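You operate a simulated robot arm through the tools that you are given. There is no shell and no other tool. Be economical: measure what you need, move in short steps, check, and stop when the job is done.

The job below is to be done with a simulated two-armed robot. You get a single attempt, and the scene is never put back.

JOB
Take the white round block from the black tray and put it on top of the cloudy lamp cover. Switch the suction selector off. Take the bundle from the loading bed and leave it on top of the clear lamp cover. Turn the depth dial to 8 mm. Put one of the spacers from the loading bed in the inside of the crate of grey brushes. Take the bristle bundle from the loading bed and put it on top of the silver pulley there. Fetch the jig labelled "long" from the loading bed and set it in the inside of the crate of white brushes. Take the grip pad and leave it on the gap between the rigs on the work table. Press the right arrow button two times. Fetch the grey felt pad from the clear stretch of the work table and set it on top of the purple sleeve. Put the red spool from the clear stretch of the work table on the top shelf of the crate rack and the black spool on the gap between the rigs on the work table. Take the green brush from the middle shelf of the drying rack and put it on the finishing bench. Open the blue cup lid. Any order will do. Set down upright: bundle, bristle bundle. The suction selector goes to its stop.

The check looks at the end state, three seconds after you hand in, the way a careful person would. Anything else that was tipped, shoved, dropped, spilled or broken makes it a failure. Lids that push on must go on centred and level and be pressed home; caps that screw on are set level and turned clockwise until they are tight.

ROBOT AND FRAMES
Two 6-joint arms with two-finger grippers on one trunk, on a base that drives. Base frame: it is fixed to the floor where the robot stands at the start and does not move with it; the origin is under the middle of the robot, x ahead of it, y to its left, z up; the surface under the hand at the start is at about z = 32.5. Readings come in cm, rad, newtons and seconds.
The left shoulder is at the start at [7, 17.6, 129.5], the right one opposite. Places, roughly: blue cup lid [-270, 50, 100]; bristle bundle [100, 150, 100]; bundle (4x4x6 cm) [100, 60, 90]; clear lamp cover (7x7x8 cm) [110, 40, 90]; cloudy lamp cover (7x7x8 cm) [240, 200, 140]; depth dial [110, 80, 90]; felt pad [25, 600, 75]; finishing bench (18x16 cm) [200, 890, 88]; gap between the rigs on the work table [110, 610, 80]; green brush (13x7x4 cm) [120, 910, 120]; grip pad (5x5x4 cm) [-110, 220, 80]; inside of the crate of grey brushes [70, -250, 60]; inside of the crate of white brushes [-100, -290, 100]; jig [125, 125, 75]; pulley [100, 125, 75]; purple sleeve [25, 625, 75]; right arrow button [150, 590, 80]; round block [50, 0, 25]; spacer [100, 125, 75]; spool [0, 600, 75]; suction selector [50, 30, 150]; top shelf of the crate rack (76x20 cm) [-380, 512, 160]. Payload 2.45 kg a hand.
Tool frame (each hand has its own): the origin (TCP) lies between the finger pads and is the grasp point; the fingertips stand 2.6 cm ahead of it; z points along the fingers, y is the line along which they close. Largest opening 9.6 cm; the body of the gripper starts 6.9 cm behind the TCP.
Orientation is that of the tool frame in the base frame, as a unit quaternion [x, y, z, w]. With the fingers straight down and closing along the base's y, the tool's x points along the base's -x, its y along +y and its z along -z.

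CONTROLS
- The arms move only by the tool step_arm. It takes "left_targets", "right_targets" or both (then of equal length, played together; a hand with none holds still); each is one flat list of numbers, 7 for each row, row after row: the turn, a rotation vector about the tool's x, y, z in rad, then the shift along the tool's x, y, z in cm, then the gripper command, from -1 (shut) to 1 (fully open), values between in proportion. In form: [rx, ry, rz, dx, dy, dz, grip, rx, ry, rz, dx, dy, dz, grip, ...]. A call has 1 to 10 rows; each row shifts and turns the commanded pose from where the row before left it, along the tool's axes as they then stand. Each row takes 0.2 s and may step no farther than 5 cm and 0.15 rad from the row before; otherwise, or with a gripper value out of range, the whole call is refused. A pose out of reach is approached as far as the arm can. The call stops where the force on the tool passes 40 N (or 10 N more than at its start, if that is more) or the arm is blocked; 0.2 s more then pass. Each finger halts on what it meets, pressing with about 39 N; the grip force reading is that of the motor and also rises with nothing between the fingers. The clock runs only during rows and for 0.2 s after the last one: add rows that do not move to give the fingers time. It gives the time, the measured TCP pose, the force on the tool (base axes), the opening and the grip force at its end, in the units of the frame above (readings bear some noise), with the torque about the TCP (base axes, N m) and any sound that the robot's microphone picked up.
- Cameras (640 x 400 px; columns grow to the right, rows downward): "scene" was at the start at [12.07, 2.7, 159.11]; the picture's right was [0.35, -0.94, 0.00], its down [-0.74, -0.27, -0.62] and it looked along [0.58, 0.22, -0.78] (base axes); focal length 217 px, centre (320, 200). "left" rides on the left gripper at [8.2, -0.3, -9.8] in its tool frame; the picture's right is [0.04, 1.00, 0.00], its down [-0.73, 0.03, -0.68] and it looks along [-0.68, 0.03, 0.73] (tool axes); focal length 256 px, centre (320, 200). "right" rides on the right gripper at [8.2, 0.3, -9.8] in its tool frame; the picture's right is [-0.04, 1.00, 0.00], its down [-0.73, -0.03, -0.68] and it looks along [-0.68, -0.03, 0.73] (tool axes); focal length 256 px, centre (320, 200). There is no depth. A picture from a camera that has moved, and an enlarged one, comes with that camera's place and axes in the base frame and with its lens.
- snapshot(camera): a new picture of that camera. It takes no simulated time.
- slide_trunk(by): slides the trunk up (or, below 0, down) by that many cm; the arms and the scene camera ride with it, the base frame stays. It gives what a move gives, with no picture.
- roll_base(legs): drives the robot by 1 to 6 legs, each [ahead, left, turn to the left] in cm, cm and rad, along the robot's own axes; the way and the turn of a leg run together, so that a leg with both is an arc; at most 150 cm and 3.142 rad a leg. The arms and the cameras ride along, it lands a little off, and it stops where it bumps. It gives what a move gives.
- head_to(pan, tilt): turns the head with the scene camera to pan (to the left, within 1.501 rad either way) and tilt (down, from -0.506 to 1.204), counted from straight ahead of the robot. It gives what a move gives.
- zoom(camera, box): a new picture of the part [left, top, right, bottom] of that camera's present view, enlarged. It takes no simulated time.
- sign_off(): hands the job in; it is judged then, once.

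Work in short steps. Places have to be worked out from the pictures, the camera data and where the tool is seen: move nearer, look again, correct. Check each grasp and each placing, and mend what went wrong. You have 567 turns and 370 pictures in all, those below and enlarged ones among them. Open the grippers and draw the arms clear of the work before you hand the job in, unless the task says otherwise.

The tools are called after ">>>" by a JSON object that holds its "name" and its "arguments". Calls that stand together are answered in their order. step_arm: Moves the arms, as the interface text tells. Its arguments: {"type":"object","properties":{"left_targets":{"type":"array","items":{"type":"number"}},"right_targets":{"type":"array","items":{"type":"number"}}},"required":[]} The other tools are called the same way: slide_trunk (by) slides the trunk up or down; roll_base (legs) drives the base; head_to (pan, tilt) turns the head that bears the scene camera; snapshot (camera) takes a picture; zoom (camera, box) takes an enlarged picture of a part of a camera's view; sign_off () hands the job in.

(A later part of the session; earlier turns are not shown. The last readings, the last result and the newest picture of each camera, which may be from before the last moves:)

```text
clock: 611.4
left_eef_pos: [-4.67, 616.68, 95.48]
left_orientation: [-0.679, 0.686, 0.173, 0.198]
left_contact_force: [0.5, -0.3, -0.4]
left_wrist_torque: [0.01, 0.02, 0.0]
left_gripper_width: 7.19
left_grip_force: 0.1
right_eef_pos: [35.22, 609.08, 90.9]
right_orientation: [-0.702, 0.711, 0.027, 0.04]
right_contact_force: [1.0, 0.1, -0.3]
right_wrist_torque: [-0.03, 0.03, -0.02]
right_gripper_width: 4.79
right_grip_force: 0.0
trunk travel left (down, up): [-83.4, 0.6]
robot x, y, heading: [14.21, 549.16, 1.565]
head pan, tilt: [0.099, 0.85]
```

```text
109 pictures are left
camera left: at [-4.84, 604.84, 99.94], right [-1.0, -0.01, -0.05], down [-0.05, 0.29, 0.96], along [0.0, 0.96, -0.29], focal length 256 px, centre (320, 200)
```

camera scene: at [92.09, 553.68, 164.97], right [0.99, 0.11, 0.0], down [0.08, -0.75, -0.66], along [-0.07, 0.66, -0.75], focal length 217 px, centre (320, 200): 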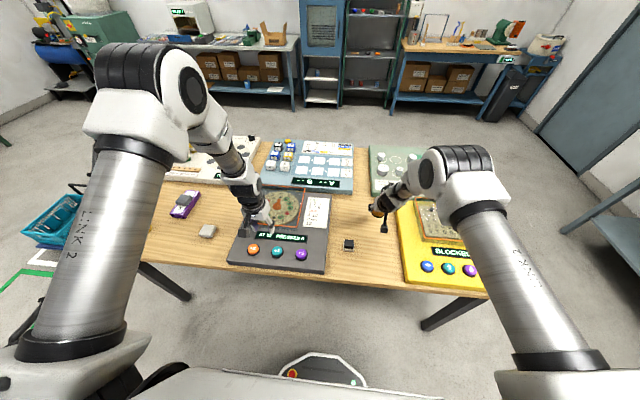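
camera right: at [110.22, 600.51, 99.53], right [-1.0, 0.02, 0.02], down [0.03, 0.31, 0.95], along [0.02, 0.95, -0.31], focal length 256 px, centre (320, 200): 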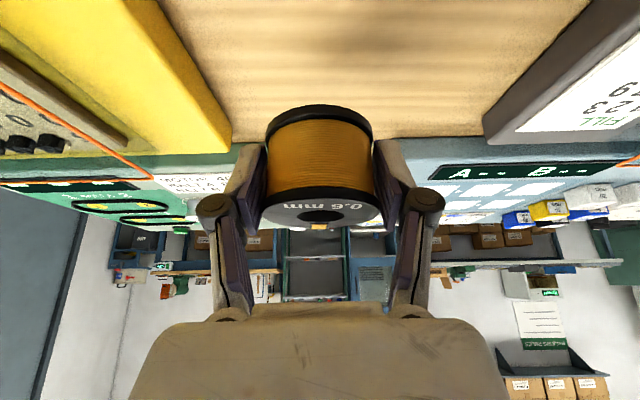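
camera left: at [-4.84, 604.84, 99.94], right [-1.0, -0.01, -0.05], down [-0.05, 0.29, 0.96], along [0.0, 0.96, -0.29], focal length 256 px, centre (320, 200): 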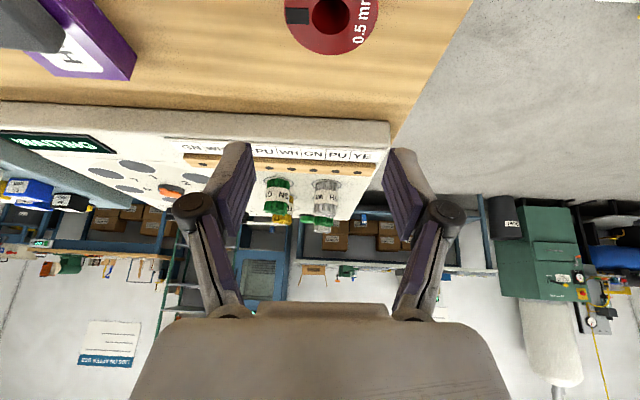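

>>> {"name": "step_arm", "arguments": {"left_targets": [0, 0, 0, 1.37, 0.1, 2.75, 0.55, 0, 0, 0, 1.37, 0.1, 2.75, 0.55, 0, 0, 0, 1.37, 0.1, 2.75, 0.55, 0, 0, 0, 0, 0, 0, 0.55]}}

>>> {"name": "snapshot", "arguments": {"camera": "left"}}

```text
clock: 612.4
left_eef_pos: [-4.66, 617.36, 86.18]
left_orientation: [-0.679, 0.686, 0.173, 0.196]
left_contact_force: [0.7, -0.5, 0.0]
left_wrist_torque: [0.03, 0.0, 0.01]
left_gripper_width: 7.43
left_grip_force: 0.0
right_eef_pos: [35.27, 609.13, 90.72]
right_orientation: [-0.702, 0.71, 0.028, 0.039]
right_contact_force: [0.7, -0.2, -0.8]
right_wrist_torque: [0.0, 0.02, -0.03]
right_gripper_width: 4.83
right_grip_force: 0.1
trunk travel left (down, up): [-83.4, 0.6]
robot x, y, heading: [14.44, 549.58, 1.569]
head pan, tilt: [0.099, 0.85]
```

```text
108 pictures are left
camera left: at [-4.81, 605.52, 90.74], right [-1.0, -0.02, -0.05], down [-0.05, 0.29, 0.96], along [0.0, 0.96, -0.29], focal length 256 px, centre (320, 200)
```

left: 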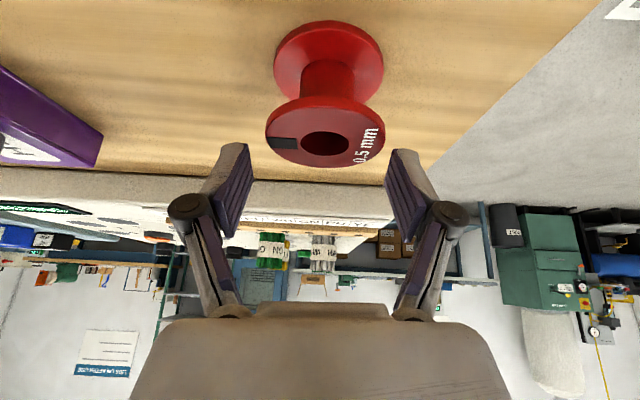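

>>> {"name": "step_arm", "arguments": {"left_targets": [0, 0, 0, 1.4, 0.3, 2.5, 0.55, 0, 0, 0, 0, 0, 0, 0.55, 0, 0, 0, 0, 0, 0, 0.0, 0, 0, 0, 0, 0, 0, -1, 0, 0, 0, 0, 0, 0, -1]}}

>>> {"name": "step_arm", "arguments": {"left_targets": [0, 0, 0, -1.44, 0, -2.63, -1, 0, 0, 0, -1.44, 0, -2.63, -1, 0, 0, 0, -1.44, 0, -2.63, -1, 0, 0, 0, -1.44, 0, -2.63, -1]}}

>>> {"name": "snapshot", "arguments": {"camera": "left"}}

```text
clock: 613.6
left_eef_pos: [-4.85, 617.54, 83.49]
left_orientation: [-0.678, 0.687, 0.173, 0.197]
left_contact_force: [0.5, -0.2, -1.0]
left_wrist_torque: [0.01, 0.0, -0.01]
left_gripper_width: 5.56
left_grip_force: 38.8
right_eef_pos: [35.32, 609.11, 90.8]
right_orientation: [-0.703, 0.71, 0.029, 0.039]
right_contact_force: [-0.2, 0.6, 0.4]
right_wrist_torque: [0.02, -0.04, 0.02]
right_gripper_width: 4.82
right_grip_force: 0.1
trunk travel left (down, up): [-83.4, 0.6]
robot x, y, heading: [14.39, 549.39, 1.572]
head pan, tilt: [0.099, 0.85]
```

```text
clock: 614.6
left_eef_pos: [-5.09, 617.05, 95.53]
left_orientation: [-0.678, 0.686, 0.174, 0.197]
left_contact_force: [-0.8, -0.9, -0.2]
left_wrist_torque: [0.0, 0.01, -0.01]
left_gripper_width: 5.54
left_grip_force: 39.4
right_eef_pos: [35.39, 609.02, 90.82]
right_orientation: [-0.702, 0.71, 0.029, 0.039]
right_contact_force: [-0.1, -0.8, -1.1]
right_wrist_torque: [0.05, 0.03, -0.02]
right_gripper_width: 4.79
right_grip_force: 0.1
trunk travel left (down, up): [-83.4, 0.6]
robot x, y, heading: [14.42, 549.47, 1.566]
head pan, tilt: [0.099, 0.85]
```

```text
107 pictures are left
camera left: at [-5.35, 605.16, 100.0], right [-1.0, -0.01, -0.05], down [-0.05, 0.29, 0.96], along [0.0, 0.96, -0.29], focal length 256 px, centre (320, 200)
```

left: 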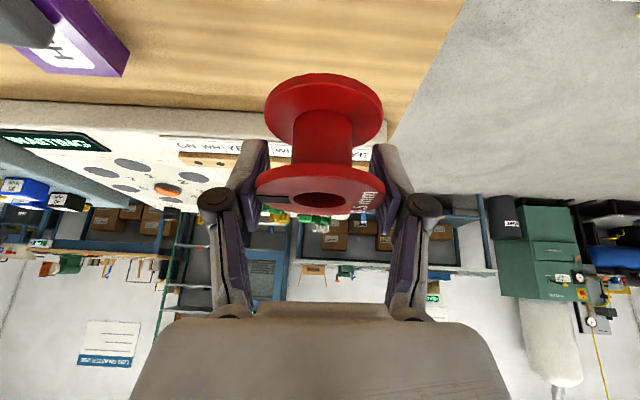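

Red spool held. I back off the table, turn to face −x and head for the crate rack.

>>> {"name": "roll_base", "arguments": {"legs": [[-42, 0, 0], [0, 0, 1.572], [110, 0, 0]]}}

>>> {"name": "head_to", "arguments": {"pan": 0.0, "tilt": 0.2}}

>>> {"name": "snapshot", "arguments": {"camera": "scene"}}

```text
clock: 626.2
left_eef_pos: [-163.43, 484.97, 95.49]
left_orientation: [0.965, 0.003, -0.261, -0.015]
left_contact_force: [-0.3, -0.6, -0.1]
left_wrist_torque: [0.0, 0.01, -0.01]
left_gripper_width: 5.54
left_grip_force: 38.9
right_eef_pos: [-156.19, 525.62, 90.92]
right_orientation: [0.999, 0.004, -0.048, -0.007]
right_contact_force: [-0.2, 0.4, -0.6]
right_wrist_torque: [0.06, 0.02, -0.03]
right_gripper_width: 4.79
right_grip_force: 0.0
trunk travel left (down, up): [-83.4, 0.6]
robot x, y, heading: [-95.79, 505.63, -3.125]
head pan, tilt: [0.099, 0.85]
```

```text
clock: 627.3
left_eef_pos: [-163.39, 484.88, 95.4]
left_orientation: [0.965, 0.004, -0.261, -0.016]
left_contact_force: [0.2, 0.6, -1.4]
left_wrist_torque: [0.0, 0.0, -0.01]
left_gripper_width: 5.55
left_grip_force: 39.1
right_eef_pos: [-156.32, 525.63, 90.96]
right_orientation: [0.999, 0.004, -0.048, -0.007]
right_contact_force: [0.2, 0.0, -0.7]
right_wrist_torque: [-0.02, -0.04, 0.01]
right_gripper_width: 4.81
right_grip_force: 0.1
trunk travel left (down, up): [-83.4, 0.6]
robot x, y, heading: [-95.9, 505.4, -3.131]
head pan, tilt: [0.0, 0.201]
```

```text
106 pictures are left
camera scene: at [-110.19, 505.57, 170.72], right [-0.01, 1.0, 0.0], down [0.2, 0.0, -0.98], along [-0.98, -0.01, -0.2], focal length 217 px, centre (320, 200)
```

scene: 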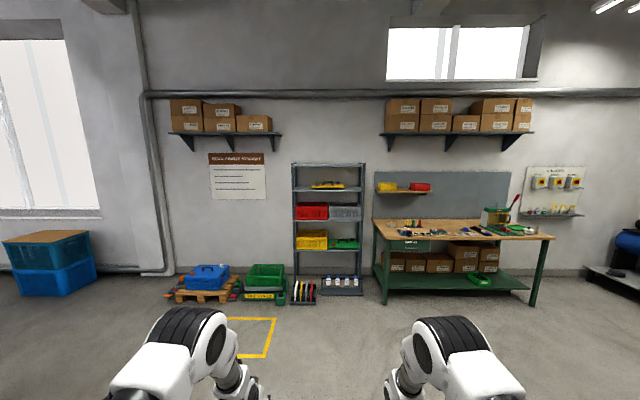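

>>> {"name": "zoom", "arguments": {"camera": "scene", "box": [230, 140, 390, 310]}}

```text
2.35 times, centred on (310, 225) of scene
camera zoom: at [-110.19, 505.57, 170.72], right [-0.01, 1.0, 0.0], down [0.2, 0.0, -0.98], along [-0.98, -0.01, -0.2], focal length 510 px, centre (344, 141)
```

zoom: 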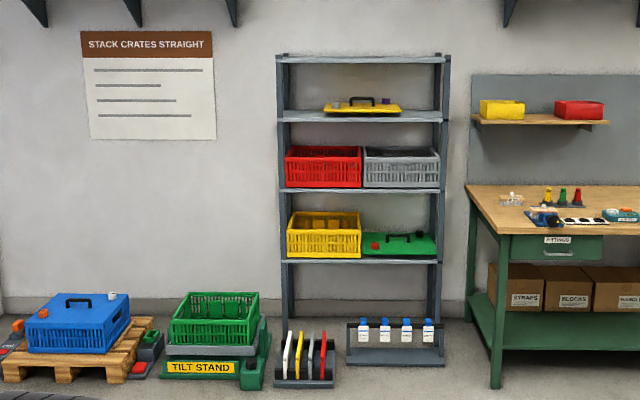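

The rack's top shelf is at z≈160. I test here how high the left hand with the tilted spool can rise.

>>> {"name": "step_arm", "arguments": {"left_targets": [0, 0, 0, -2.16, 0, -3.95, -1, 0, 0, 0, -2.16, 0, -3.95, -1, 0, 0, 0, -2.16, 0, -3.95, -1, 0, 0, 0, -2.16, 0, -3.95, -1, 0, 0, 0, -2.16, 0, -3.95, -1, 0, 0, 0, -2.16, 0, -3.95, -1, 0, 0, 0, -2.16, 0, -3.95, -1, 0, 0, 0, -2.16, 0, -3.95, -1, 0, 0, 0, -2.16, 0, -3.95, -1, 0, 0, 0, -2.16, 0, -3.95, -1]}}

```text
clock: 629.5
left_eef_pos: [-158.97, 486.83, 138.31]
left_orientation: [0.964, -0.007, -0.266, -0.022]
left_contact_force: [0.7, 0.1, -0.5]
left_wrist_torque: [-0.01, 0.03, 0.02]
left_gripper_width: 5.56
left_grip_force: 39.2
left hand out of reach, approached as far as the arm can: row 7, 8, 9, 10
right_eef_pos: [-156.1, 525.54, 91.05]
right_orientation: [0.999, 0.004, -0.049, -0.008]
right_contact_force: [-0.5, -0.3, -0.6]
right_wrist_torque: [0.0, -0.01, 0.03]
right_gripper_width: 4.81
right_grip_force: 0.1
trunk travel left (down, up): [-83.4, 0.6]
robot x, y, heading: [-95.67, 505.9, -3.132]
head pan, tilt: [0.0, 0.201]
```

The tilted hand cannot get that high, but a horizontal tool can reach z≈165. So I'll re-grip the spool by its core with a horizontal hand at the work table's front edge. First I lower the hand and drive back there.

>>> {"name": "step_arm", "arguments": {"left_targets": [0, 0, 0, 2.16, 0, 3.95, -1, 0, 0, 0, 2.16, 0, 3.95, -1, 0, 0, 0, 2.16, 0, 3.95, -1, 0, 0, 0, 2.16, 0, 3.95, -1, 0, 0, 0, 2.16, 0, 3.95, -1, 0, 0, 0, 2.16, 0, 3.95, -1, 0, 0, 0, 2.16, 0, 3.95, -1, 0, 0, 0, 2.16, 0, 3.95, -1, 0, 0, 0, 2.16, 0, 3.95, -1]}}

>>> {"name": "roll_base", "arguments": {"legs": [[-136, 0, -0.01], [0, 0, -1.57], [33, 0, 0]]}}

>>> {"name": "head_to", "arguments": {"pan": 0.15, "tilt": 0.9}}

>>> {"name": "snapshot", "arguments": {"camera": "scene"}}

>>> {"name": "snapshot", "arguments": {"camera": "left"}}

```text
clock: 631.5
left_eef_pos: [-160.45, 488.09, 97.74]
left_orientation: [0.965, 0.003, -0.261, -0.015]
left_contact_force: [-0.2, 0.6, -0.8]
left_wrist_torque: [0.01, 0.04, 0.01]
left_gripper_width: 5.57
left_grip_force: 39.0
right_eef_pos: [-156.33, 525.6, 90.81]
right_orientation: [0.999, 0.004, -0.048, -0.008]
right_contact_force: [0.3, -0.7, 0.3]
right_wrist_torque: [0.01, 0.0, -0.01]
right_gripper_width: 4.79
right_grip_force: 0.0
trunk travel left (down, up): [-83.4, 0.6]
robot x, y, heading: [-95.94, 505.81, -3.128]
head pan, tilt: [0.0, 0.201]
```

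```text
clock: 643.8
left_eef_pos: [20.98, 604.51, 97.9]
left_orientation: [0.685, -0.68, -0.175, -0.196]
left_contact_force: [-0.5, -0.1, -1.2]
left_wrist_torque: [0.01, -0.03, -0.01]
left_gripper_width: 5.54
left_grip_force: 39.2
right_eef_pos: [58.59, 600.49, 91.04]
right_orientation: [0.709, -0.703, -0.029, -0.039]
right_contact_force: [-0.7, -0.5, -0.3]
right_wrist_torque: [0.02, 0.0, 0.02]
right_gripper_width: 4.8
right_grip_force: 0.2
trunk travel left (down, up): [-83.4, 0.6]
robot x, y, heading: [38.7, 540.03, 1.586]
head pan, tilt: [0.0, 0.201]
```

```text
clock: 644.9
left_eef_pos: [21.02, 604.62, 97.81]
left_orientation: [0.685, -0.68, -0.174, -0.195]
left_contact_force: [-1.3, 0.3, -0.3]
left_wrist_torque: [0.02, -0.01, 0.03]
left_gripper_width: 5.57
left_grip_force: 39.0
right_eef_pos: [58.71, 600.5, 90.8]
right_orientation: [0.71, -0.702, -0.029, -0.039]
right_contact_force: [-0.6, 0.5, 0.0]
right_wrist_torque: [0.0, -0.02, 0.0]
right_gripper_width: 4.77
right_grip_force: 0.0
trunk travel left (down, up): [-83.4, 0.6]
robot x, y, heading: [38.59, 540.15, 1.586]
head pan, tilt: [0.15, 0.901]
```

```text
104 pictures are left
camera scene: at [37.42, 552.64, 164.58], right [0.99, 0.16, 0.0], down [0.13, -0.77, -0.62], along [-0.1, 0.61, -0.78], focal length 217 px, centre (320, 200)
```

scene: 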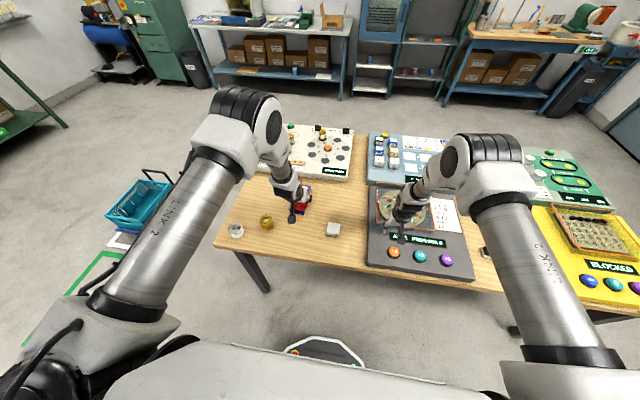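

```text
103 pictures are left
camera left: at [21.15, 592.65, 102.31], right [-1.0, -0.03, -0.05], down [-0.06, 0.29, 0.96], along [-0.02, 0.96, -0.29], focal length 256 px, centre (320, 200)
```

left: 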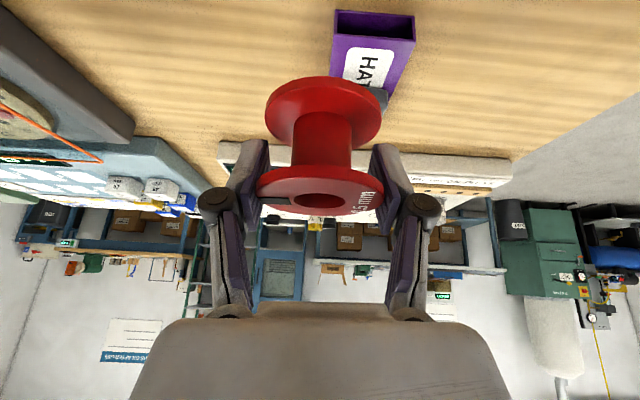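

>>> {"name": "step_arm", "arguments": {"right_targets": [0, 0.05, 0, 0, 0, -3, 0, 0, 0.03, 0, 0, 0, -4, 0, 0, 0, 0, 0, 0, -4, 0]}}

>>> {"name": "roll_base", "arguments": {"legs": [[-10.5, 0, -0.015]]}}

>>> {"name": "step_arm", "arguments": {"left_targets": [0, 0, 0, 1.92, 0, 3.5, -1, 0, 0, 0, 1.92, 0, 3.5, -1, 0, 0, 0, 1.92, 0, 3.5, -1, 0, 0, 0, 0, 0, 0, -1]}}

>>> {"name": "step_arm", "arguments": {"left_targets": [0, 0, 0, 0.19, 0, 0.35, -1, 0, 0, 0, 0.19, 0, 0.35, -1, 0, 0, 0, 0.19, 0, 0.35, -1, 0, 0, 0, 0.19, 0, 0.35, -1, 0, 0, 0, 0.19, 0, 0.35, -1, 0, 0, 0, 0.19, 0, 0.35, -1]}}

```text
clock: 645.7
left_eef_pos: [21.05, 604.55, 97.88]
left_orientation: [0.685, -0.679, -0.175, -0.196]
left_contact_force: [-0.5, 0.4, -1.0]
left_wrist_torque: [-0.01, -0.01, 0.01]
left_gripper_width: 5.56
left_grip_force: 39.4
right_eef_pos: [58.31, 600.08, 101.85]
right_orientation: [0.71, -0.704, 0.001, -0.01]
right_contact_force: [0.2, -0.2, -0.3]
right_wrist_torque: [0.0, -0.01, 0.04]
right_gripper_width: 4.77
right_grip_force: 0.0
trunk travel left (down, up): [-83.4, 0.6]
robot x, y, heading: [38.75, 540.31, 1.591]
head pan, tilt: [0.15, 0.901]
```

```text
clock: 646.9
left_eef_pos: [22.17, 594.58, 97.79]
left_orientation: [-0.68, 0.685, 0.173, 0.196]
left_contact_force: [0.3, 0.5, -1.2]
left_wrist_torque: [-0.04, 0.01, 0.02]
left_gripper_width: 5.59
left_grip_force: 39.0
right_eef_pos: [59.32, 589.48, 101.67]
right_orientation: [-0.705, 0.709, 0.001, 0.011]
right_contact_force: [0.4, 0.3, -0.4]
right_wrist_torque: [-0.03, 0.03, -0.01]
right_gripper_width: 4.79
right_grip_force: 0.0
trunk travel left (down, up): [-83.4, 0.6]
robot x, y, heading: [38.96, 530.18, 1.574]
head pan, tilt: [0.15, 0.901]
```

```text
clock: 647.9
left_eef_pos: [22.56, 594.88, 85.64]
left_orientation: [-0.68, 0.685, 0.173, 0.196]
left_contact_force: [0.1, -0.1, -0.8]
left_wrist_torque: [-0.01, 0.01, -0.02]
left_gripper_width: 5.58
left_grip_force: 39.5
right_eef_pos: [59.4, 589.35, 101.77]
right_orientation: [-0.704, 0.71, 0.0, 0.011]
right_contact_force: [-0.3, -0.5, -0.3]
right_wrist_torque: [0.01, 0.03, -0.01]
right_gripper_width: 4.8
right_grip_force: 0.0
trunk travel left (down, up): [-83.4, 0.6]
robot x, y, heading: [38.83, 529.67, 1.567]
head pan, tilt: [0.15, 0.901]
```

```text
clock: 649.3
left_eef_pos: [22.5, 594.87, 83.48]
left_orientation: [-0.679, 0.686, 0.173, 0.197]
left_contact_force: [-0.1, 0.2, -0.8]
left_wrist_torque: [0.0, -0.01, 0.05]
left_gripper_width: 5.56
left_grip_force: 38.8
right_eef_pos: [59.3, 589.41, 101.77]
right_orientation: [-0.705, 0.709, 0.0, 0.011]
right_contact_force: [0.2, -0.4, 0.5]
right_wrist_torque: [-0.01, -0.02, 0.02]
right_gripper_width: 4.79
right_grip_force: 0.0
trunk travel left (down, up): [-83.4, 0.6]
robot x, y, heading: [38.62, 529.47, 1.569]
head pan, tilt: [0.15, 0.901]
```

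>>> {"name": "step_arm", "arguments": {"left_targets": [0, 0, 0, 0.1, 0, 0.18, -1, 0, 0, 0, 0.1, 0, 0.18, -1, 0, 0, 0, 0, 0, 0, -1]}}

>>> {"name": "step_arm", "arguments": {"left_targets": [0, 0, 0, 0, 0, 0, -0.2, 0, 0, 0, 0, 0, 0, 0.6, 0, 0, 0, 0, 0, 0, 0.6, 0, 0, 0, -1.44, 0, -2.63, 0.6, 0, 0, 0, -1.44, 0, -2.63, 0.6, 0, 0, 0, -1.44, 0, -2.63, 0.6, 0, 0, 0, -1.44, 0, -2.63, 0.6, 0, 0, 0, 0, 0, 0, 0.6]}}

>>> {"name": "snapshot", "arguments": {"camera": "left"}}

```text
clock: 650.1
left_eef_pos: [22.56, 594.83, 83.34]
left_orientation: [-0.679, 0.684, 0.176, 0.198]
left_contact_force: [-1.6, 1.5, 22.0]
left_wrist_torque: [-0.65, 0.38, -0.12]
left_gripper_width: 5.57
left_grip_force: 38.8
right_eef_pos: [59.26, 589.14, 101.93]
right_orientation: [-0.705, 0.709, 0.001, 0.011]
right_contact_force: [-0.7, -0.7, -0.4]
right_wrist_torque: [0.0, 0.0, 0.04]
right_gripper_width: 4.81
right_grip_force: 0.0
trunk travel left (down, up): [-83.4, 0.6]
robot x, y, heading: [38.65, 530.04, 1.575]
head pan, tilt: [0.15, 0.901]
```

```text
clock: 651.9
left_eef_pos: [22.28, 594.65, 95.06]
left_orientation: [-0.68, 0.685, 0.173, 0.196]
left_contact_force: [0.0, -0.3, 0.6]
left_wrist_torque: [-0.01, 0.03, 0.03]
left_gripper_width: 7.68
left_grip_force: 0.0
right_eef_pos: [59.38, 589.48, 101.89]
right_orientation: [-0.704, 0.71, 0.001, 0.009]
right_contact_force: [0.3, -1.1, -0.2]
right_wrist_torque: [0.0, 0.01, 0.02]
right_gripper_width: 4.79
right_grip_force: 0.0
trunk travel left (down, up): [-83.4, 0.6]
robot x, y, heading: [38.78, 529.55, 1.571]
head pan, tilt: [0.15, 0.901]
```

```text
102 pictures are left
camera left: at [22.12, 582.66, 99.5], right [-1.0, -0.02, -0.05], down [-0.05, 0.29, 0.96], along [0.0, 0.96, -0.29], focal length 256 px, centre (320, 200)
```

left: 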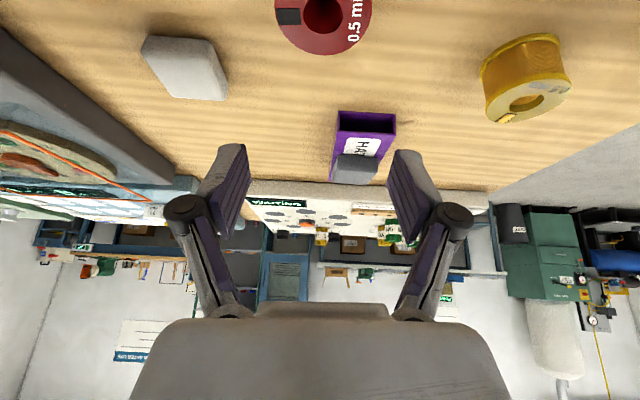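

The spool stands near the front edge. I back away, lower the trunk 35, and swing the left hand to horizontal while extending it.

>>> {"name": "roll_base", "arguments": {"legs": [[-52, 0, 0]]}}

>>> {"name": "slide_trunk", "arguments": {"by": -35}}

>>> {"name": "step_arm", "arguments": {"left_targets": [0, -0.134, 0, -3.56, 0, -0.92, 0.3, 0, -0.134, 0, -3.65, 0, -0.46, 0.3, 0, -0.134, 0, -3.68, 0, 0.02, 0.3, 0, -0.134, 0, -3.64, 0, 0.54, 0.3, 0, -0.134, 0, -3.54, 0, 1.0, 0.3, 0, -0.134, 0, -3.37, 0, 1.49, 0.3, 0, -0.134, 0, -3.14, 0, 1.91, 0.3, 0, -0.134, 0, -2.87, 0, 2.3, 0.3, 0, 0, 0, 0, 0, 0, 0.3]}}

```text
clock: 654.9
left_eef_pos: [22.34, 542.81, 94.94]
left_orientation: [-0.678, 0.686, 0.173, 0.197]
left_contact_force: [-0.5, 0.6, 0.0]
left_wrist_torque: [0.0, -0.03, -0.01]
left_gripper_width: 7.66
left_grip_force: 0.0
right_eef_pos: [59.43, 537.53, 101.7]
right_orientation: [-0.703, 0.711, 0.0, 0.009]
right_contact_force: [-1.0, -0.1, -1.0]
right_wrist_torque: [-0.01, -0.02, -0.01]
right_gripper_width: 4.81
right_grip_force: 0.1
trunk travel left (down, up): [-83.4, 0.6]
robot x, y, heading: [38.59, 477.68, 1.566]
head pan, tilt: [0.15, 0.901]
```

```text
clock: 658.3
left_eef_pos: [22.44, 542.69, 60.03]
left_orientation: [-0.679, 0.686, 0.173, 0.197]
left_contact_force: [-0.5, 0.5, -0.7]
left_wrist_torque: [0.05, -0.01, -0.01]
left_gripper_width: 7.67
left_grip_force: 0.1
right_eef_pos: [59.51, 537.44, 66.85]
right_orientation: [-0.703, 0.711, 0.0, 0.01]
right_contact_force: [-0.2, 0.6, 0.5]
right_wrist_torque: [0.03, -0.01, 0.01]
right_gripper_width: 4.78
right_grip_force: 0.1
trunk travel left (down, up): [-48.4, 35.6]
robot x, y, heading: [38.68, 477.93, 1.565]
head pan, tilt: [0.15, 0.901]
```

```text
clock: 660.3
left_eef_pos: [22.18, 563.61, 80.91]
left_orientation: [-0.494, 0.49, 0.495, 0.52]
left_contact_force: [-0.2, -1.0, -0.9]
left_wrist_torque: [0.01, -0.03, 0.01]
left_gripper_width: 6.24
left_grip_force: 0.2
right_eef_pos: [59.43, 537.32, 66.71]
right_orientation: [-0.703, 0.711, 0.0, 0.01]
right_contact_force: [1.3, -0.4, -0.6]
right_wrist_torque: [-0.01, 0.02, 0.01]
right_gripper_width: 4.79
right_grip_force: 0.1
trunk travel left (down, up): [-48.4, 35.6]
robot x, y, heading: [38.62, 478.08, 1.568]
head pan, tilt: [0.15, 0.901]
```

Horizontal now, no limits hit. I raise 0.5 and drive ahead 28 cm, then check the alignment.

>>> {"name": "step_arm", "arguments": {"left_targets": [0, 0, 0, -0.6, 0, 0, 0.3, 0, 0, 0, 0, 0, 0, 0.3]}}

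>>> {"name": "roll_base", "arguments": {"legs": [[22, 0, 0]]}}

>>> {"name": "snapshot", "arguments": {"camera": "left"}}

>>> {"name": "zoom", "arguments": {"camera": "scene", "box": [200, 80, 380, 220]}}

```text
clock: 660.9
left_eef_pos: [22.1, 563.56, 81.4]
left_orientation: [-0.496, 0.488, 0.496, 0.52]
left_contact_force: [-0.2, 0.4, -0.5]
left_wrist_torque: [0.0, 0.02, -0.04]
left_gripper_width: 6.22
left_grip_force: 0.1
right_eef_pos: [59.45, 537.44, 66.82]
right_orientation: [-0.704, 0.711, 0.001, 0.01]
right_contact_force: [-0.8, 0.0, -0.4]
right_wrist_torque: [0.0, -0.01, -0.03]
right_gripper_width: 4.81
right_grip_force: 0.0
trunk travel left (down, up): [-48.4, 35.6]
robot x, y, heading: [38.63, 477.93, 1.569]
head pan, tilt: [0.15, 0.901]
```

```text
clock: 662.6
left_eef_pos: [22.31, 585.59, 81.47]
left_orientation: [-0.494, 0.489, 0.496, 0.52]
left_contact_force: [-0.3, 1.2, -0.1]
left_wrist_torque: [0.01, -0.01, 0.05]
left_gripper_width: 6.35
left_grip_force: 0.2
right_eef_pos: [59.73, 559.45, 66.7]
right_orientation: [-0.703, 0.711, 0.0, 0.01]
right_contact_force: [0.0, 0.1, -0.9]
right_wrist_torque: [-0.03, 0.0, -0.02]
right_gripper_width: 4.79
right_grip_force: 0.0
trunk travel left (down, up): [-48.4, 35.6]
robot x, y, heading: [39.04, 500.26, 1.569]
head pan, tilt: [0.15, 0.901]
```

```text
101 pictures are left
camera left: at [22.63, 576.16, 73.1], right [-1.0, 0.02, -0.07], down [-0.06, -0.7, 0.71], along [-0.03, 0.71, 0.7], focal length 256 px, centre (320, 200)
```

left: 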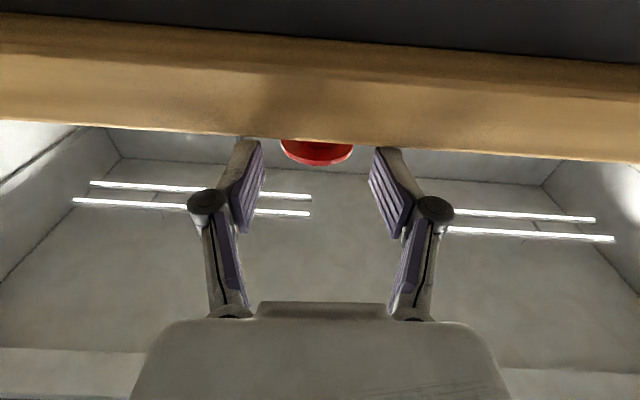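

```text
2.86 times, centred on (290, 150) of scene
camera zoom: at [37.8, 512.5, 129.57], right [0.99, 0.15, 0.0], down [0.11, -0.78, -0.62], along [-0.09, 0.61, -0.78], focal length 619 px, centre (406, 343)
```

zoom: 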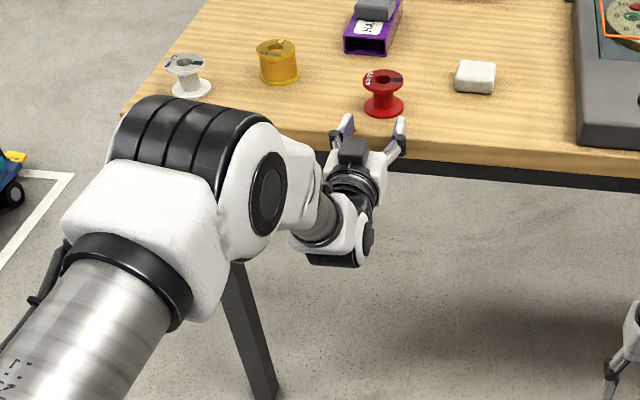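

Aligned (spool ≈[22.5,595.3]). I advance 8 cm and close on the core.

>>> {"name": "roll_base", "arguments": {"legs": [[8, 0, 0]]}}

>>> {"name": "zoom", "arguments": {"camera": "scene", "box": [220, 80, 360, 180]}}

>>> {"name": "snapshot", "arguments": {"camera": "left"}}

```text
clock: 663.7
left_eef_pos: [22.34, 593.71, 81.52]
left_orientation: [-0.494, 0.489, 0.496, 0.52]
left_contact_force: [-0.8, -1.0, 1.6]
left_wrist_torque: [-0.09, 0.06, 0.02]
left_gripper_width: 6.26
left_grip_force: 0.1
right_eef_pos: [59.63, 567.49, 66.75]
right_orientation: [-0.703, 0.711, 0.001, 0.01]
right_contact_force: [-0.4, -0.2, 0.1]
right_wrist_torque: [0.04, 0.01, 0.01]
right_gripper_width: 4.81
right_grip_force: 0.2
trunk travel left (down, up): [-48.4, 35.6]
robot x, y, heading: [39.31, 508.24, 1.564]
head pan, tilt: [0.15, 0.901]
```

```text
4.00 times, centred on (290, 130) of scene
camera zoom: at [37.77, 520.47, 129.56], right [0.99, 0.14, 0.0], down [0.11, -0.78, -0.62], along [-0.09, 0.61, -0.78], focal length 866 px, centre (440, 480)
```

zoom: 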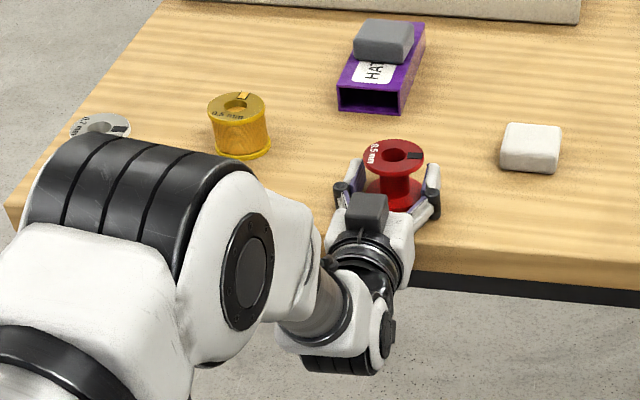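

```text
98 pictures are left
camera left: at [22.69, 584.17, 73.11], right [-1.0, 0.02, -0.07], down [-0.06, -0.7, 0.71], along [-0.03, 0.71, 0.7], focal length 256 px, centre (320, 200)
```

left: 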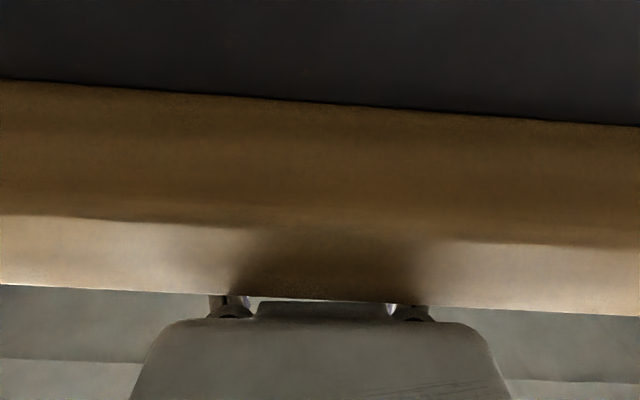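

Fingers straddle the spool. I close.

>>> {"name": "step_arm", "arguments": {"left_targets": [0, 0, 0, 0, 0, 0, -0.2, 0, 0, 0, 0, 0, 0, -1, 0, 0, 0, 0, 0, 0, -1, 0, 0, 0, 0, 0, 0, -1]}}

>>> {"name": "zoom", "arguments": {"camera": "scene", "box": [250, 90, 350, 160]}}

```text
clock: 664.7
left_eef_pos: [22.48, 593.55, 81.41]
left_orientation: [-0.494, 0.49, 0.495, 0.521]
left_contact_force: [0.2, -0.5, 0.9]
left_wrist_torque: [-0.04, 0.06, 0.0]
left_gripper_width: 5.19
left_grip_force: 38.9
right_eef_pos: [59.56, 567.39, 66.81]
right_orientation: [-0.704, 0.71, 0.001, 0.011]
right_contact_force: [-1.2, 0.3, 0.1]
right_wrist_torque: [-0.01, -0.02, 0.02]
right_gripper_width: 4.8
right_grip_force: 0.0
trunk travel left (down, up): [-48.4, 35.6]
robot x, y, heading: [38.71, 507.87, 1.568]
head pan, tilt: [0.15, 0.901]
```

```text
5.71 times, centred on (300, 125) of scene
camera zoom: at [37.76, 520.45, 129.57], right [0.99, 0.14, 0.0], down [0.11, -0.78, -0.62], along [-0.09, 0.61, -0.78], focal length 1238 px, centre (434, 629)
```

zoom: 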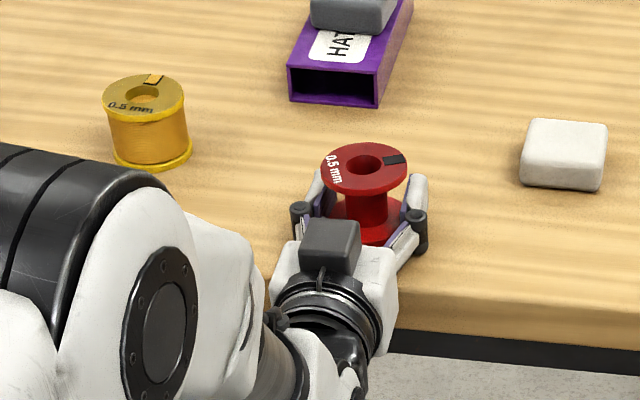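

The grip caught the lower flange edge (5.19). I reopen, raise 0.35 and close again to get the core.

>>> {"name": "step_arm", "arguments": {"left_targets": [0, 0, 0, 0, 0, 0, 0.3, 0, 0, 0, 0, 0, 0, 0.3, 0, 0, 0, -0.4, 0, 0.3, 0.3, 0, 0, 0, 0, 0, 0, 0.3, 0, 0, 0, 0, 0, 0, -0.3, 0, 0, 0, 0, 0, 0, -1, 0, 0, 0, 0, 0, 0, -1]}}

```text
clock: 666.3
left_eef_pos: [22.44, 593.84, 81.66]
left_orientation: [-0.494, 0.491, 0.494, 0.52]
left_contact_force: [3.0, -18.6, -12.8]
left_wrist_torque: [0.57, -0.24, 0.52]
left_gripper_width: 5.18
left_grip_force: 39.0
right_eef_pos: [59.64, 567.4, 66.83]
right_orientation: [-0.703, 0.711, 0.0, 0.009]
right_contact_force: [1.6, 0.5, -0.9]
right_wrist_torque: [0.02, -0.01, 0.01]
right_gripper_width: 4.81
right_grip_force: 0.2
trunk travel left (down, up): [-48.4, 35.6]
robot x, y, heading: [39.02, 508.07, 1.567]
head pan, tilt: [0.15, 0.901]
```

The pads seem to bear on both flanges, which is a stable hold. I lift and check.

>>> {"name": "step_arm", "arguments": {"left_targets": [0, 0, 0, -1.5, 0, 0, -1, 0, 0, 0, -2.5, 0, 0, -1, 0, 0, 0, 0, 0, 0, -1]}}

>>> {"name": "zoom", "arguments": {"camera": "scene", "box": [250, 80, 350, 160]}}

```text
clock: 667.1
left_eef_pos: [22.37, 593.87, 85.92]
left_orientation: [-0.494, 0.488, 0.496, 0.521]
left_contact_force: [0.0, 0.0, -0.8]
left_wrist_torque: [0.01, 0.04, -0.02]
left_gripper_width: 5.19
left_grip_force: 39.4
right_eef_pos: [59.49, 567.44, 66.74]
right_orientation: [-0.703, 0.711, 0.0, 0.009]
right_contact_force: [0.2, 0.4, -0.5]
right_wrist_torque: [0.01, 0.0, -0.01]
right_gripper_width: 4.81
right_grip_force: 0.1
trunk travel left (down, up): [-48.4, 35.6]
robot x, y, heading: [38.56, 507.89, 1.567]
head pan, tilt: [0.15, 0.901]
```

```text
5.00 times, centred on (300, 120) of scene
camera zoom: at [37.74, 520.56, 129.57], right [0.99, 0.14, 0.0], down [0.11, -0.78, -0.62], along [-0.09, 0.61, -0.78], focal length 1083 px, centre (420, 600)
```

zoom: 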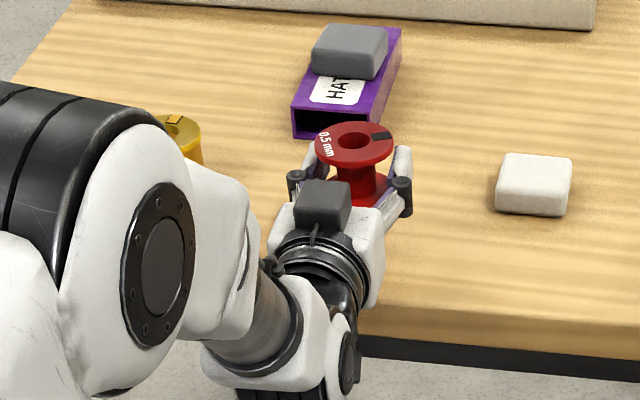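

The spool hangs level in a horizontal grip. I back off, raise the trunk, turn to −x and drive to the rack.

>>> {"name": "roll_base", "arguments": {"legs": [[-32, 0, 0]]}}

>>> {"name": "slide_trunk", "arguments": {"by": 35.5}}

>>> {"name": "roll_base", "arguments": {"legs": [[0, 0, 1.572], [100, -20, 0], [100, -20, 0], [70, 0, 0]]}}

>>> {"name": "head_to", "arguments": {"pan": 0.0, "tilt": 0.3}}

>>> {"name": "snapshot", "arguments": {"camera": "scene"}}

```text
clock: 669.2
left_eef_pos: [21.93, 561.27, 85.97]
left_orientation: [-0.495, 0.489, 0.497, 0.519]
left_contact_force: [0.1, -0.4, -0.7]
left_wrist_torque: [-0.02, 0.01, -0.02]
left_gripper_width: 5.18
left_grip_force: 39.2
right_eef_pos: [59.4, 535.0, 66.82]
right_orientation: [-0.704, 0.71, 0.0, 0.011]
right_contact_force: [0.2, -0.2, 0.1]
right_wrist_torque: [0.03, 0.02, 0.01]
right_gripper_width: 4.82
right_grip_force: 0.1
trunk travel left (down, up): [-48.4, 35.6]
robot x, y, heading: [38.82, 475.53, 1.562]
head pan, tilt: [0.15, 0.901]
```

```text
clock: 672.7
left_eef_pos: [21.87, 561.3, 121.29]
left_orientation: [-0.495, 0.489, 0.496, 0.52]
left_contact_force: [-0.2, -0.7, -0.1]
left_wrist_torque: [0.02, 0.0, 0.0]
left_gripper_width: 5.18
left_grip_force: 38.9
right_eef_pos: [59.37, 534.97, 102.41]
right_orientation: [-0.703, 0.711, 0.002, 0.011]
right_contact_force: [0.0, 0.0, -0.3]
right_wrist_torque: [0.01, -0.04, 0.01]
right_gripper_width: 4.81
right_grip_force: 0.0
trunk travel left (down, up): [-83.9, 0.1]
robot x, y, heading: [38.63, 475.61, 1.57]
head pan, tilt: [0.15, 0.901]
```

```text
clock: 690.1
left_eef_pos: [-318.16, 492.14, 121.41]
left_orientation: [-0.695, -0.011, 0.719, 0.01]
left_contact_force: [0.0, 0.4, 0.6]
left_wrist_torque: [-0.02, 0.02, 0.01]
left_gripper_width: 5.19
left_grip_force: 38.9
right_eef_pos: [-292.59, 530.1, 102.35]
right_orientation: [1.0, 0.007, -0.008, -0.006]
right_contact_force: [0.1, 0.0, -0.5]
right_wrist_torque: [0.03, 0.02, 0.0]
right_gripper_width: 4.82
right_grip_force: 0.1
trunk travel left (down, up): [-83.9, 0.1]
robot x, y, heading: [-232.55, 511.0, -3.122]
head pan, tilt: [0.15, 0.901]
```

```text
clock: 691.1
left_eef_pos: [-318.23, 492.17, 121.29]
left_orientation: [-0.695, -0.012, 0.719, 0.009]
left_contact_force: [-0.2, 1.1, -0.4]
left_wrist_torque: [0.01, -0.01, 0.01]
left_gripper_width: 5.2
left_grip_force: 39.0
right_eef_pos: [-292.79, 529.97, 102.23]
right_orientation: [1.0, 0.006, -0.008, -0.007]
right_contact_force: [-0.5, 0.5, 0.8]
right_wrist_torque: [0.01, -0.01, 0.0]
right_gripper_width: 4.79
right_grip_force: 0.1
trunk travel left (down, up): [-83.9, 0.1]
robot x, y, heading: [-232.82, 511.0, -3.123]
head pan, tilt: [0.0, 0.3]
```

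```text
95 pictures are left
camera scene: at [-247.09, 510.63, 170.29], right [-0.02, 1.0, 0.0], down [0.3, 0.01, -0.95], along [-0.95, -0.02, -0.3], focal length 217 px, centre (320, 200)
```

scene: 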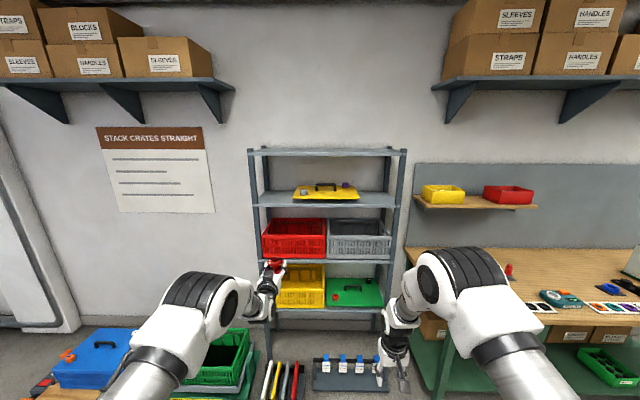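

Top shelf front edge ≈x −355, z≈160. I raise the left hand to ~166 in front of it.

>>> {"name": "step_arm", "arguments": {"left_targets": [0, 0, 0, -4.5, 0, 0, -1, 0, 0, 0, -4.5, 0, 0, -1, 0, 0, 0, -4.5, 0, 0, -1, 0, 0, 0, -4.5, 0, 0, -1, 0, 0, 0, -4.5, 0, 0, -1, 0, 0, 0, -4.5, 0, 0, -1, 0, 0, 0, -4.5, 0, 0, -1, 0, 0, 0, -4.5, 0, 0, -1, 0, 0, 0, -4.5, 0, 0, -1, 0, 0, 0, -4.5, 0, 0, -1]}}

>>> {"name": "snapshot", "arguments": {"camera": "scene"}}

```text
clock: 693.4
left_eef_pos: [-316.54, 490.76, 166.35]
left_orientation: [-0.695, -0.011, 0.719, 0.01]
left_contact_force: [-0.8, -0.1, -0.4]
left_wrist_torque: [-0.01, -0.03, 0.0]
left_gripper_width: 5.21
left_grip_force: 39.1
right_eef_pos: [-292.63, 530.07, 102.36]
right_orientation: [1.0, 0.007, -0.008, -0.007]
right_contact_force: [0.4, -0.1, -0.3]
right_wrist_torque: [0.01, 0.04, 0.01]
right_gripper_width: 4.8
right_grip_force: 0.0
trunk travel left (down, up): [-83.9, 0.1]
robot x, y, heading: [-232.62, 510.54, -3.126]
head pan, tilt: [0.0, 0.3]
```

```text
94 pictures are left
camera scene: at [-247.0, 510.62, 170.3], right [-0.02, 1.0, 0.0], down [0.3, 0.01, -0.96], along [-0.96, -0.02, -0.3], focal length 217 px, centre (320, 200)
```

scene: 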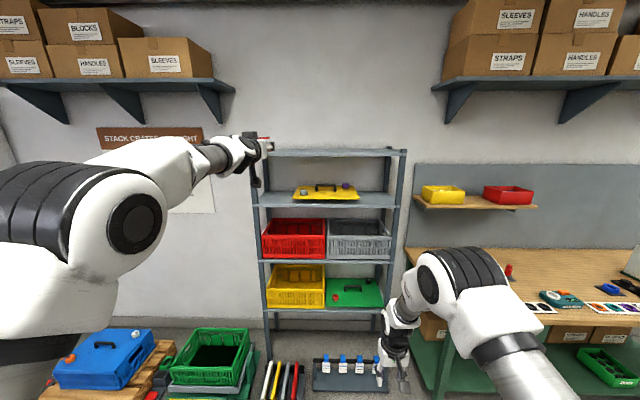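

No limits hit. I strafe to the shelf's middle and advance part way, then look.

>>> {"name": "roll_base", "arguments": {"legs": [[0, -14, -0.016], [26, 0, 0]]}}

>>> {"name": "snapshot", "arguments": {"camera": "scene"}}

>>> {"name": "snapshot", "arguments": {"camera": "left"}}

```text
clock: 696.1
left_eef_pos: [-342.68, 506.08, 166.43]
left_orientation: [-0.695, -0.007, 0.719, 0.013]
left_contact_force: [1.3, 0.3, 0.1]
left_wrist_torque: [0.01, -0.02, -0.02]
left_gripper_width: 5.18
left_grip_force: 38.6
right_eef_pos: [-318.33, 544.93, 102.41]
right_orientation: [1.0, -0.002, -0.009, -0.006]
right_contact_force: [-0.4, -0.4, -0.1]
right_wrist_torque: [-0.01, -0.02, 0.01]
right_gripper_width: 4.78
right_grip_force: 0.0
trunk travel left (down, up): [-83.9, 0.1]
robot x, y, heading: [-258.83, 524.94, -3.138]
head pan, tilt: [0.0, 0.3]
```

```text
93 pictures are left
camera scene: at [-272.92, 524.83, 170.33], right [0.0, 1.0, 0.0], down [0.29, 0.0, -0.96], along [-0.96, 0.0, -0.29], focal length 217 px, centre (320, 200)
```

scene: 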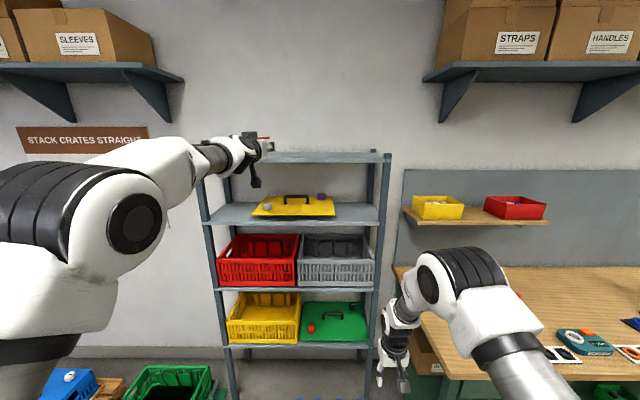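

```text
92 pictures are left
camera left: at [-333.31, 506.63, 158.07], right [-0.01, -1.0, -0.07], down [0.7, -0.06, 0.71], along [-0.71, -0.04, 0.7], focal length 256 px, centre (320, 200)
```

left: 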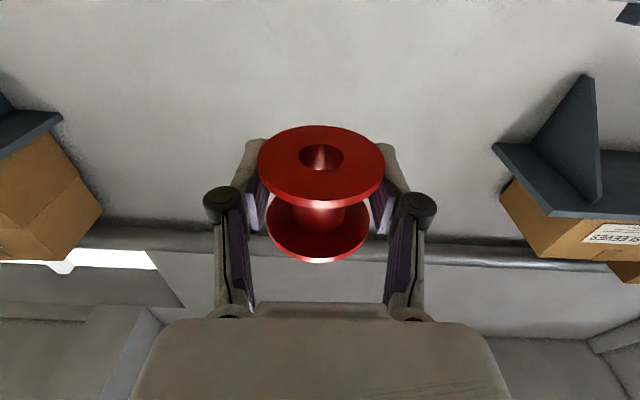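

>>> {"name": "zoom", "arguments": {"camera": "scene", "box": [230, 125, 400, 225]}}

```text
3.76 times, centred on (315, 175) of scene
camera zoom: at [-272.92, 524.83, 170.33], right [0.0, 1.0, 0.0], down [0.29, 0.0, -0.96], along [-0.96, 0.0, -0.29], focal length 815 px, centre (339, 294)
```

zoom: 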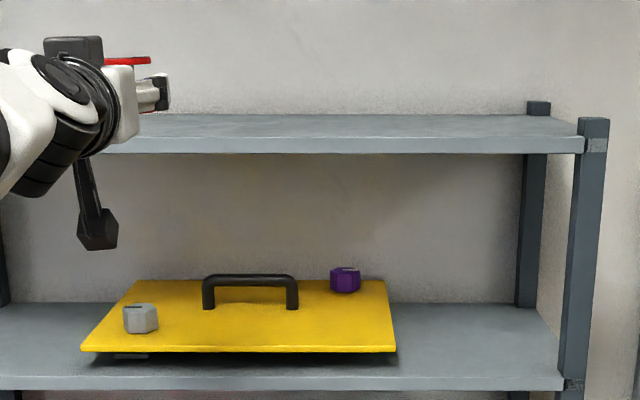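

Shelf: front edge x≈−358, surface z≈161.5. I raise 1 cm more and advance 14.

>>> {"name": "step_arm", "arguments": {"left_targets": [0, 0, 0, -1.2, 0, 0, -1, 0, 0, 0, 0, 0, 0, -1]}}

>>> {"name": "roll_base", "arguments": {"legs": [[14, 0, 0]]}}

>>> {"name": "zoom", "arguments": {"camera": "scene", "box": [210, 120, 380, 220]}}

```text
clock: 696.7
left_eef_pos: [-342.7, 505.97, 166.91]
left_orientation: [-0.695, -0.007, 0.718, 0.013]
left_contact_force: [0.9, 0.3, -0.8]
left_wrist_torque: [-0.03, 0.0, -0.02]
left_gripper_width: 5.22
left_grip_force: 38.5
left hand out of reach, approached as far as the arm can: row 1
right_eef_pos: [-318.28, 544.98, 102.35]
right_orientation: [1.0, -0.001, -0.008, -0.007]
right_contact_force: [0.9, -0.1, -0.7]
right_wrist_torque: [-0.01, 0.02, 0.01]
right_gripper_width: 4.8
right_grip_force: 0.0
trunk travel left (down, up): [-83.9, 0.1]
robot x, y, heading: [-258.42, 524.35, -3.137]
head pan, tilt: [0.0, 0.3]
```

```text
clock: 698.1
left_eef_pos: [-356.61, 505.91, 166.95]
left_orientation: [-0.694, -0.007, 0.719, 0.014]
left_contact_force: [0.1, 0.0, 0.4]
left_wrist_torque: [0.03, -0.01, 0.01]
left_gripper_width: 5.18
left_grip_force: 38.8
right_eef_pos: [-332.16, 545.06, 102.41]
right_orientation: [1.0, -0.001, -0.009, -0.007]
right_contact_force: [0.2, 0.0, -0.1]
right_wrist_torque: [0.04, 0.02, -0.02]
right_gripper_width: 4.77
right_grip_force: 0.0
trunk travel left (down, up): [-83.9, 0.1]
robot x, y, heading: [-272.67, 524.91, -3.135]
head pan, tilt: [0.0, 0.3]
```

```text
3.76 times, centred on (295, 170) of scene
camera zoom: at [-286.88, 524.72, 170.34], right [0.0, 1.0, 0.0], down [0.29, 0.0, -0.96], along [-0.96, 0.0, -0.29], focal length 815 px, centre (414, 313)
```

zoom: 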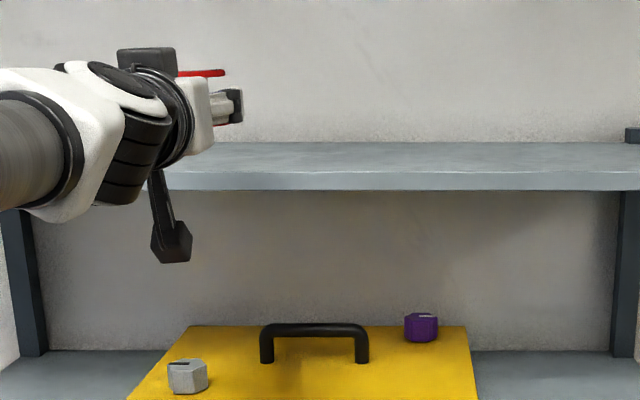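

Estimates agree (front −358.9, z 161.5). I advance 6.5 more and lower until contact.

>>> {"name": "roll_base", "arguments": {"legs": [[6.5, 0, 0]]}}

>>> {"name": "step_arm", "arguments": {"left_targets": [0, 0, 0, 0.8, 0, 0, -1, 0, 0, 0, 0.8, 0, 0, -1, 0, 0, 0, 0, 0, 0, -1]}}

>>> {"name": "step_arm", "arguments": {"left_targets": [0, 0, 0, 0.3, 0, 0, -1, 0, 0, 0, 0.3, 0, 0, -1, 0, 0, 0, 0.3, 0, 0, -1, 0, 0, 0, 0, 0, 0, -1]}}

>>> {"name": "zoom", "arguments": {"camera": "scene", "box": [210, 120, 380, 220]}}

```text
clock: 699.1
left_eef_pos: [-362.21, 505.77, 167.37]
left_orientation: [-0.692, -0.008, 0.722, 0.013]
left_contact_force: [1.2, -0.1, -0.1]
left_wrist_torque: [0.04, -0.07, 0.02]
left_gripper_width: 5.18
left_grip_force: 38.7
right_eef_pos: [-338.24, 544.95, 102.81]
right_orientation: [1.0, -0.001, -0.011, -0.007]
right_contact_force: [0.7, -0.1, 0.7]
right_wrist_torque: [-0.02, 0.09, -0.03]
right_gripper_width: 4.8
right_grip_force: 0.0
trunk travel left (down, up): [-83.9, 0.1]
robot x, y, heading: [-279.48, 524.76, -3.135]
head pan, tilt: [0.0, 0.3]
```

```text
clock: 699.9
left_eef_pos: [-363.57, 506.03, 165.2]
left_orientation: [-0.696, -0.008, 0.718, 0.013]
left_contact_force: [-1.1, -0.5, -0.1]
left_wrist_torque: [0.0, 0.02, -0.01]
left_gripper_width: 5.19
left_grip_force: 39.4
right_eef_pos: [-339.04, 544.92, 102.14]
right_orientation: [1.0, 0.0, -0.006, -0.008]
right_contact_force: [0.0, -0.4, 0.4]
right_wrist_torque: [-0.01, -0.05, -0.03]
right_gripper_width: 4.81
right_grip_force: 0.1
trunk travel left (down, up): [-83.9, 0.1]
robot x, y, heading: [-279.19, 524.66, -3.141]
head pan, tilt: [0.0, 0.3]
```

```text
clock: 700.9
left_eef_pos: [-363.49, 506.01, 164.4]
left_orientation: [-0.695, -0.007, 0.719, 0.014]
left_contact_force: [0.3, -0.1, 0.2]
left_wrist_torque: [0.04, -0.02, -0.04]
left_gripper_width: 5.2
left_grip_force: 39.3
right_eef_pos: [-338.84, 544.94, 102.37]
right_orientation: [1.0, -0.001, -0.008, -0.007]
right_contact_force: [-0.5, 0.5, 0.4]
right_wrist_torque: [0.01, -0.01, 0.03]
right_gripper_width: 4.81
right_grip_force: 0.1
trunk travel left (down, up): [-83.9, 0.1]
robot x, y, heading: [-279.26, 524.64, -3.139]
head pan, tilt: [0.0, 0.3]
```

```text
3.76 times, centred on (295, 170) of scene
camera zoom: at [-293.59, 524.69, 170.31], right [0.0, 1.0, 0.0], down [0.3, 0.0, -0.96], along [-0.96, 0.0, -0.3], focal length 815 px, centre (414, 313)
```

zoom: 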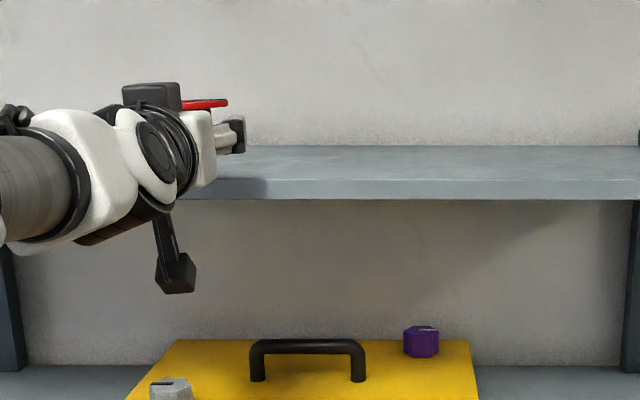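

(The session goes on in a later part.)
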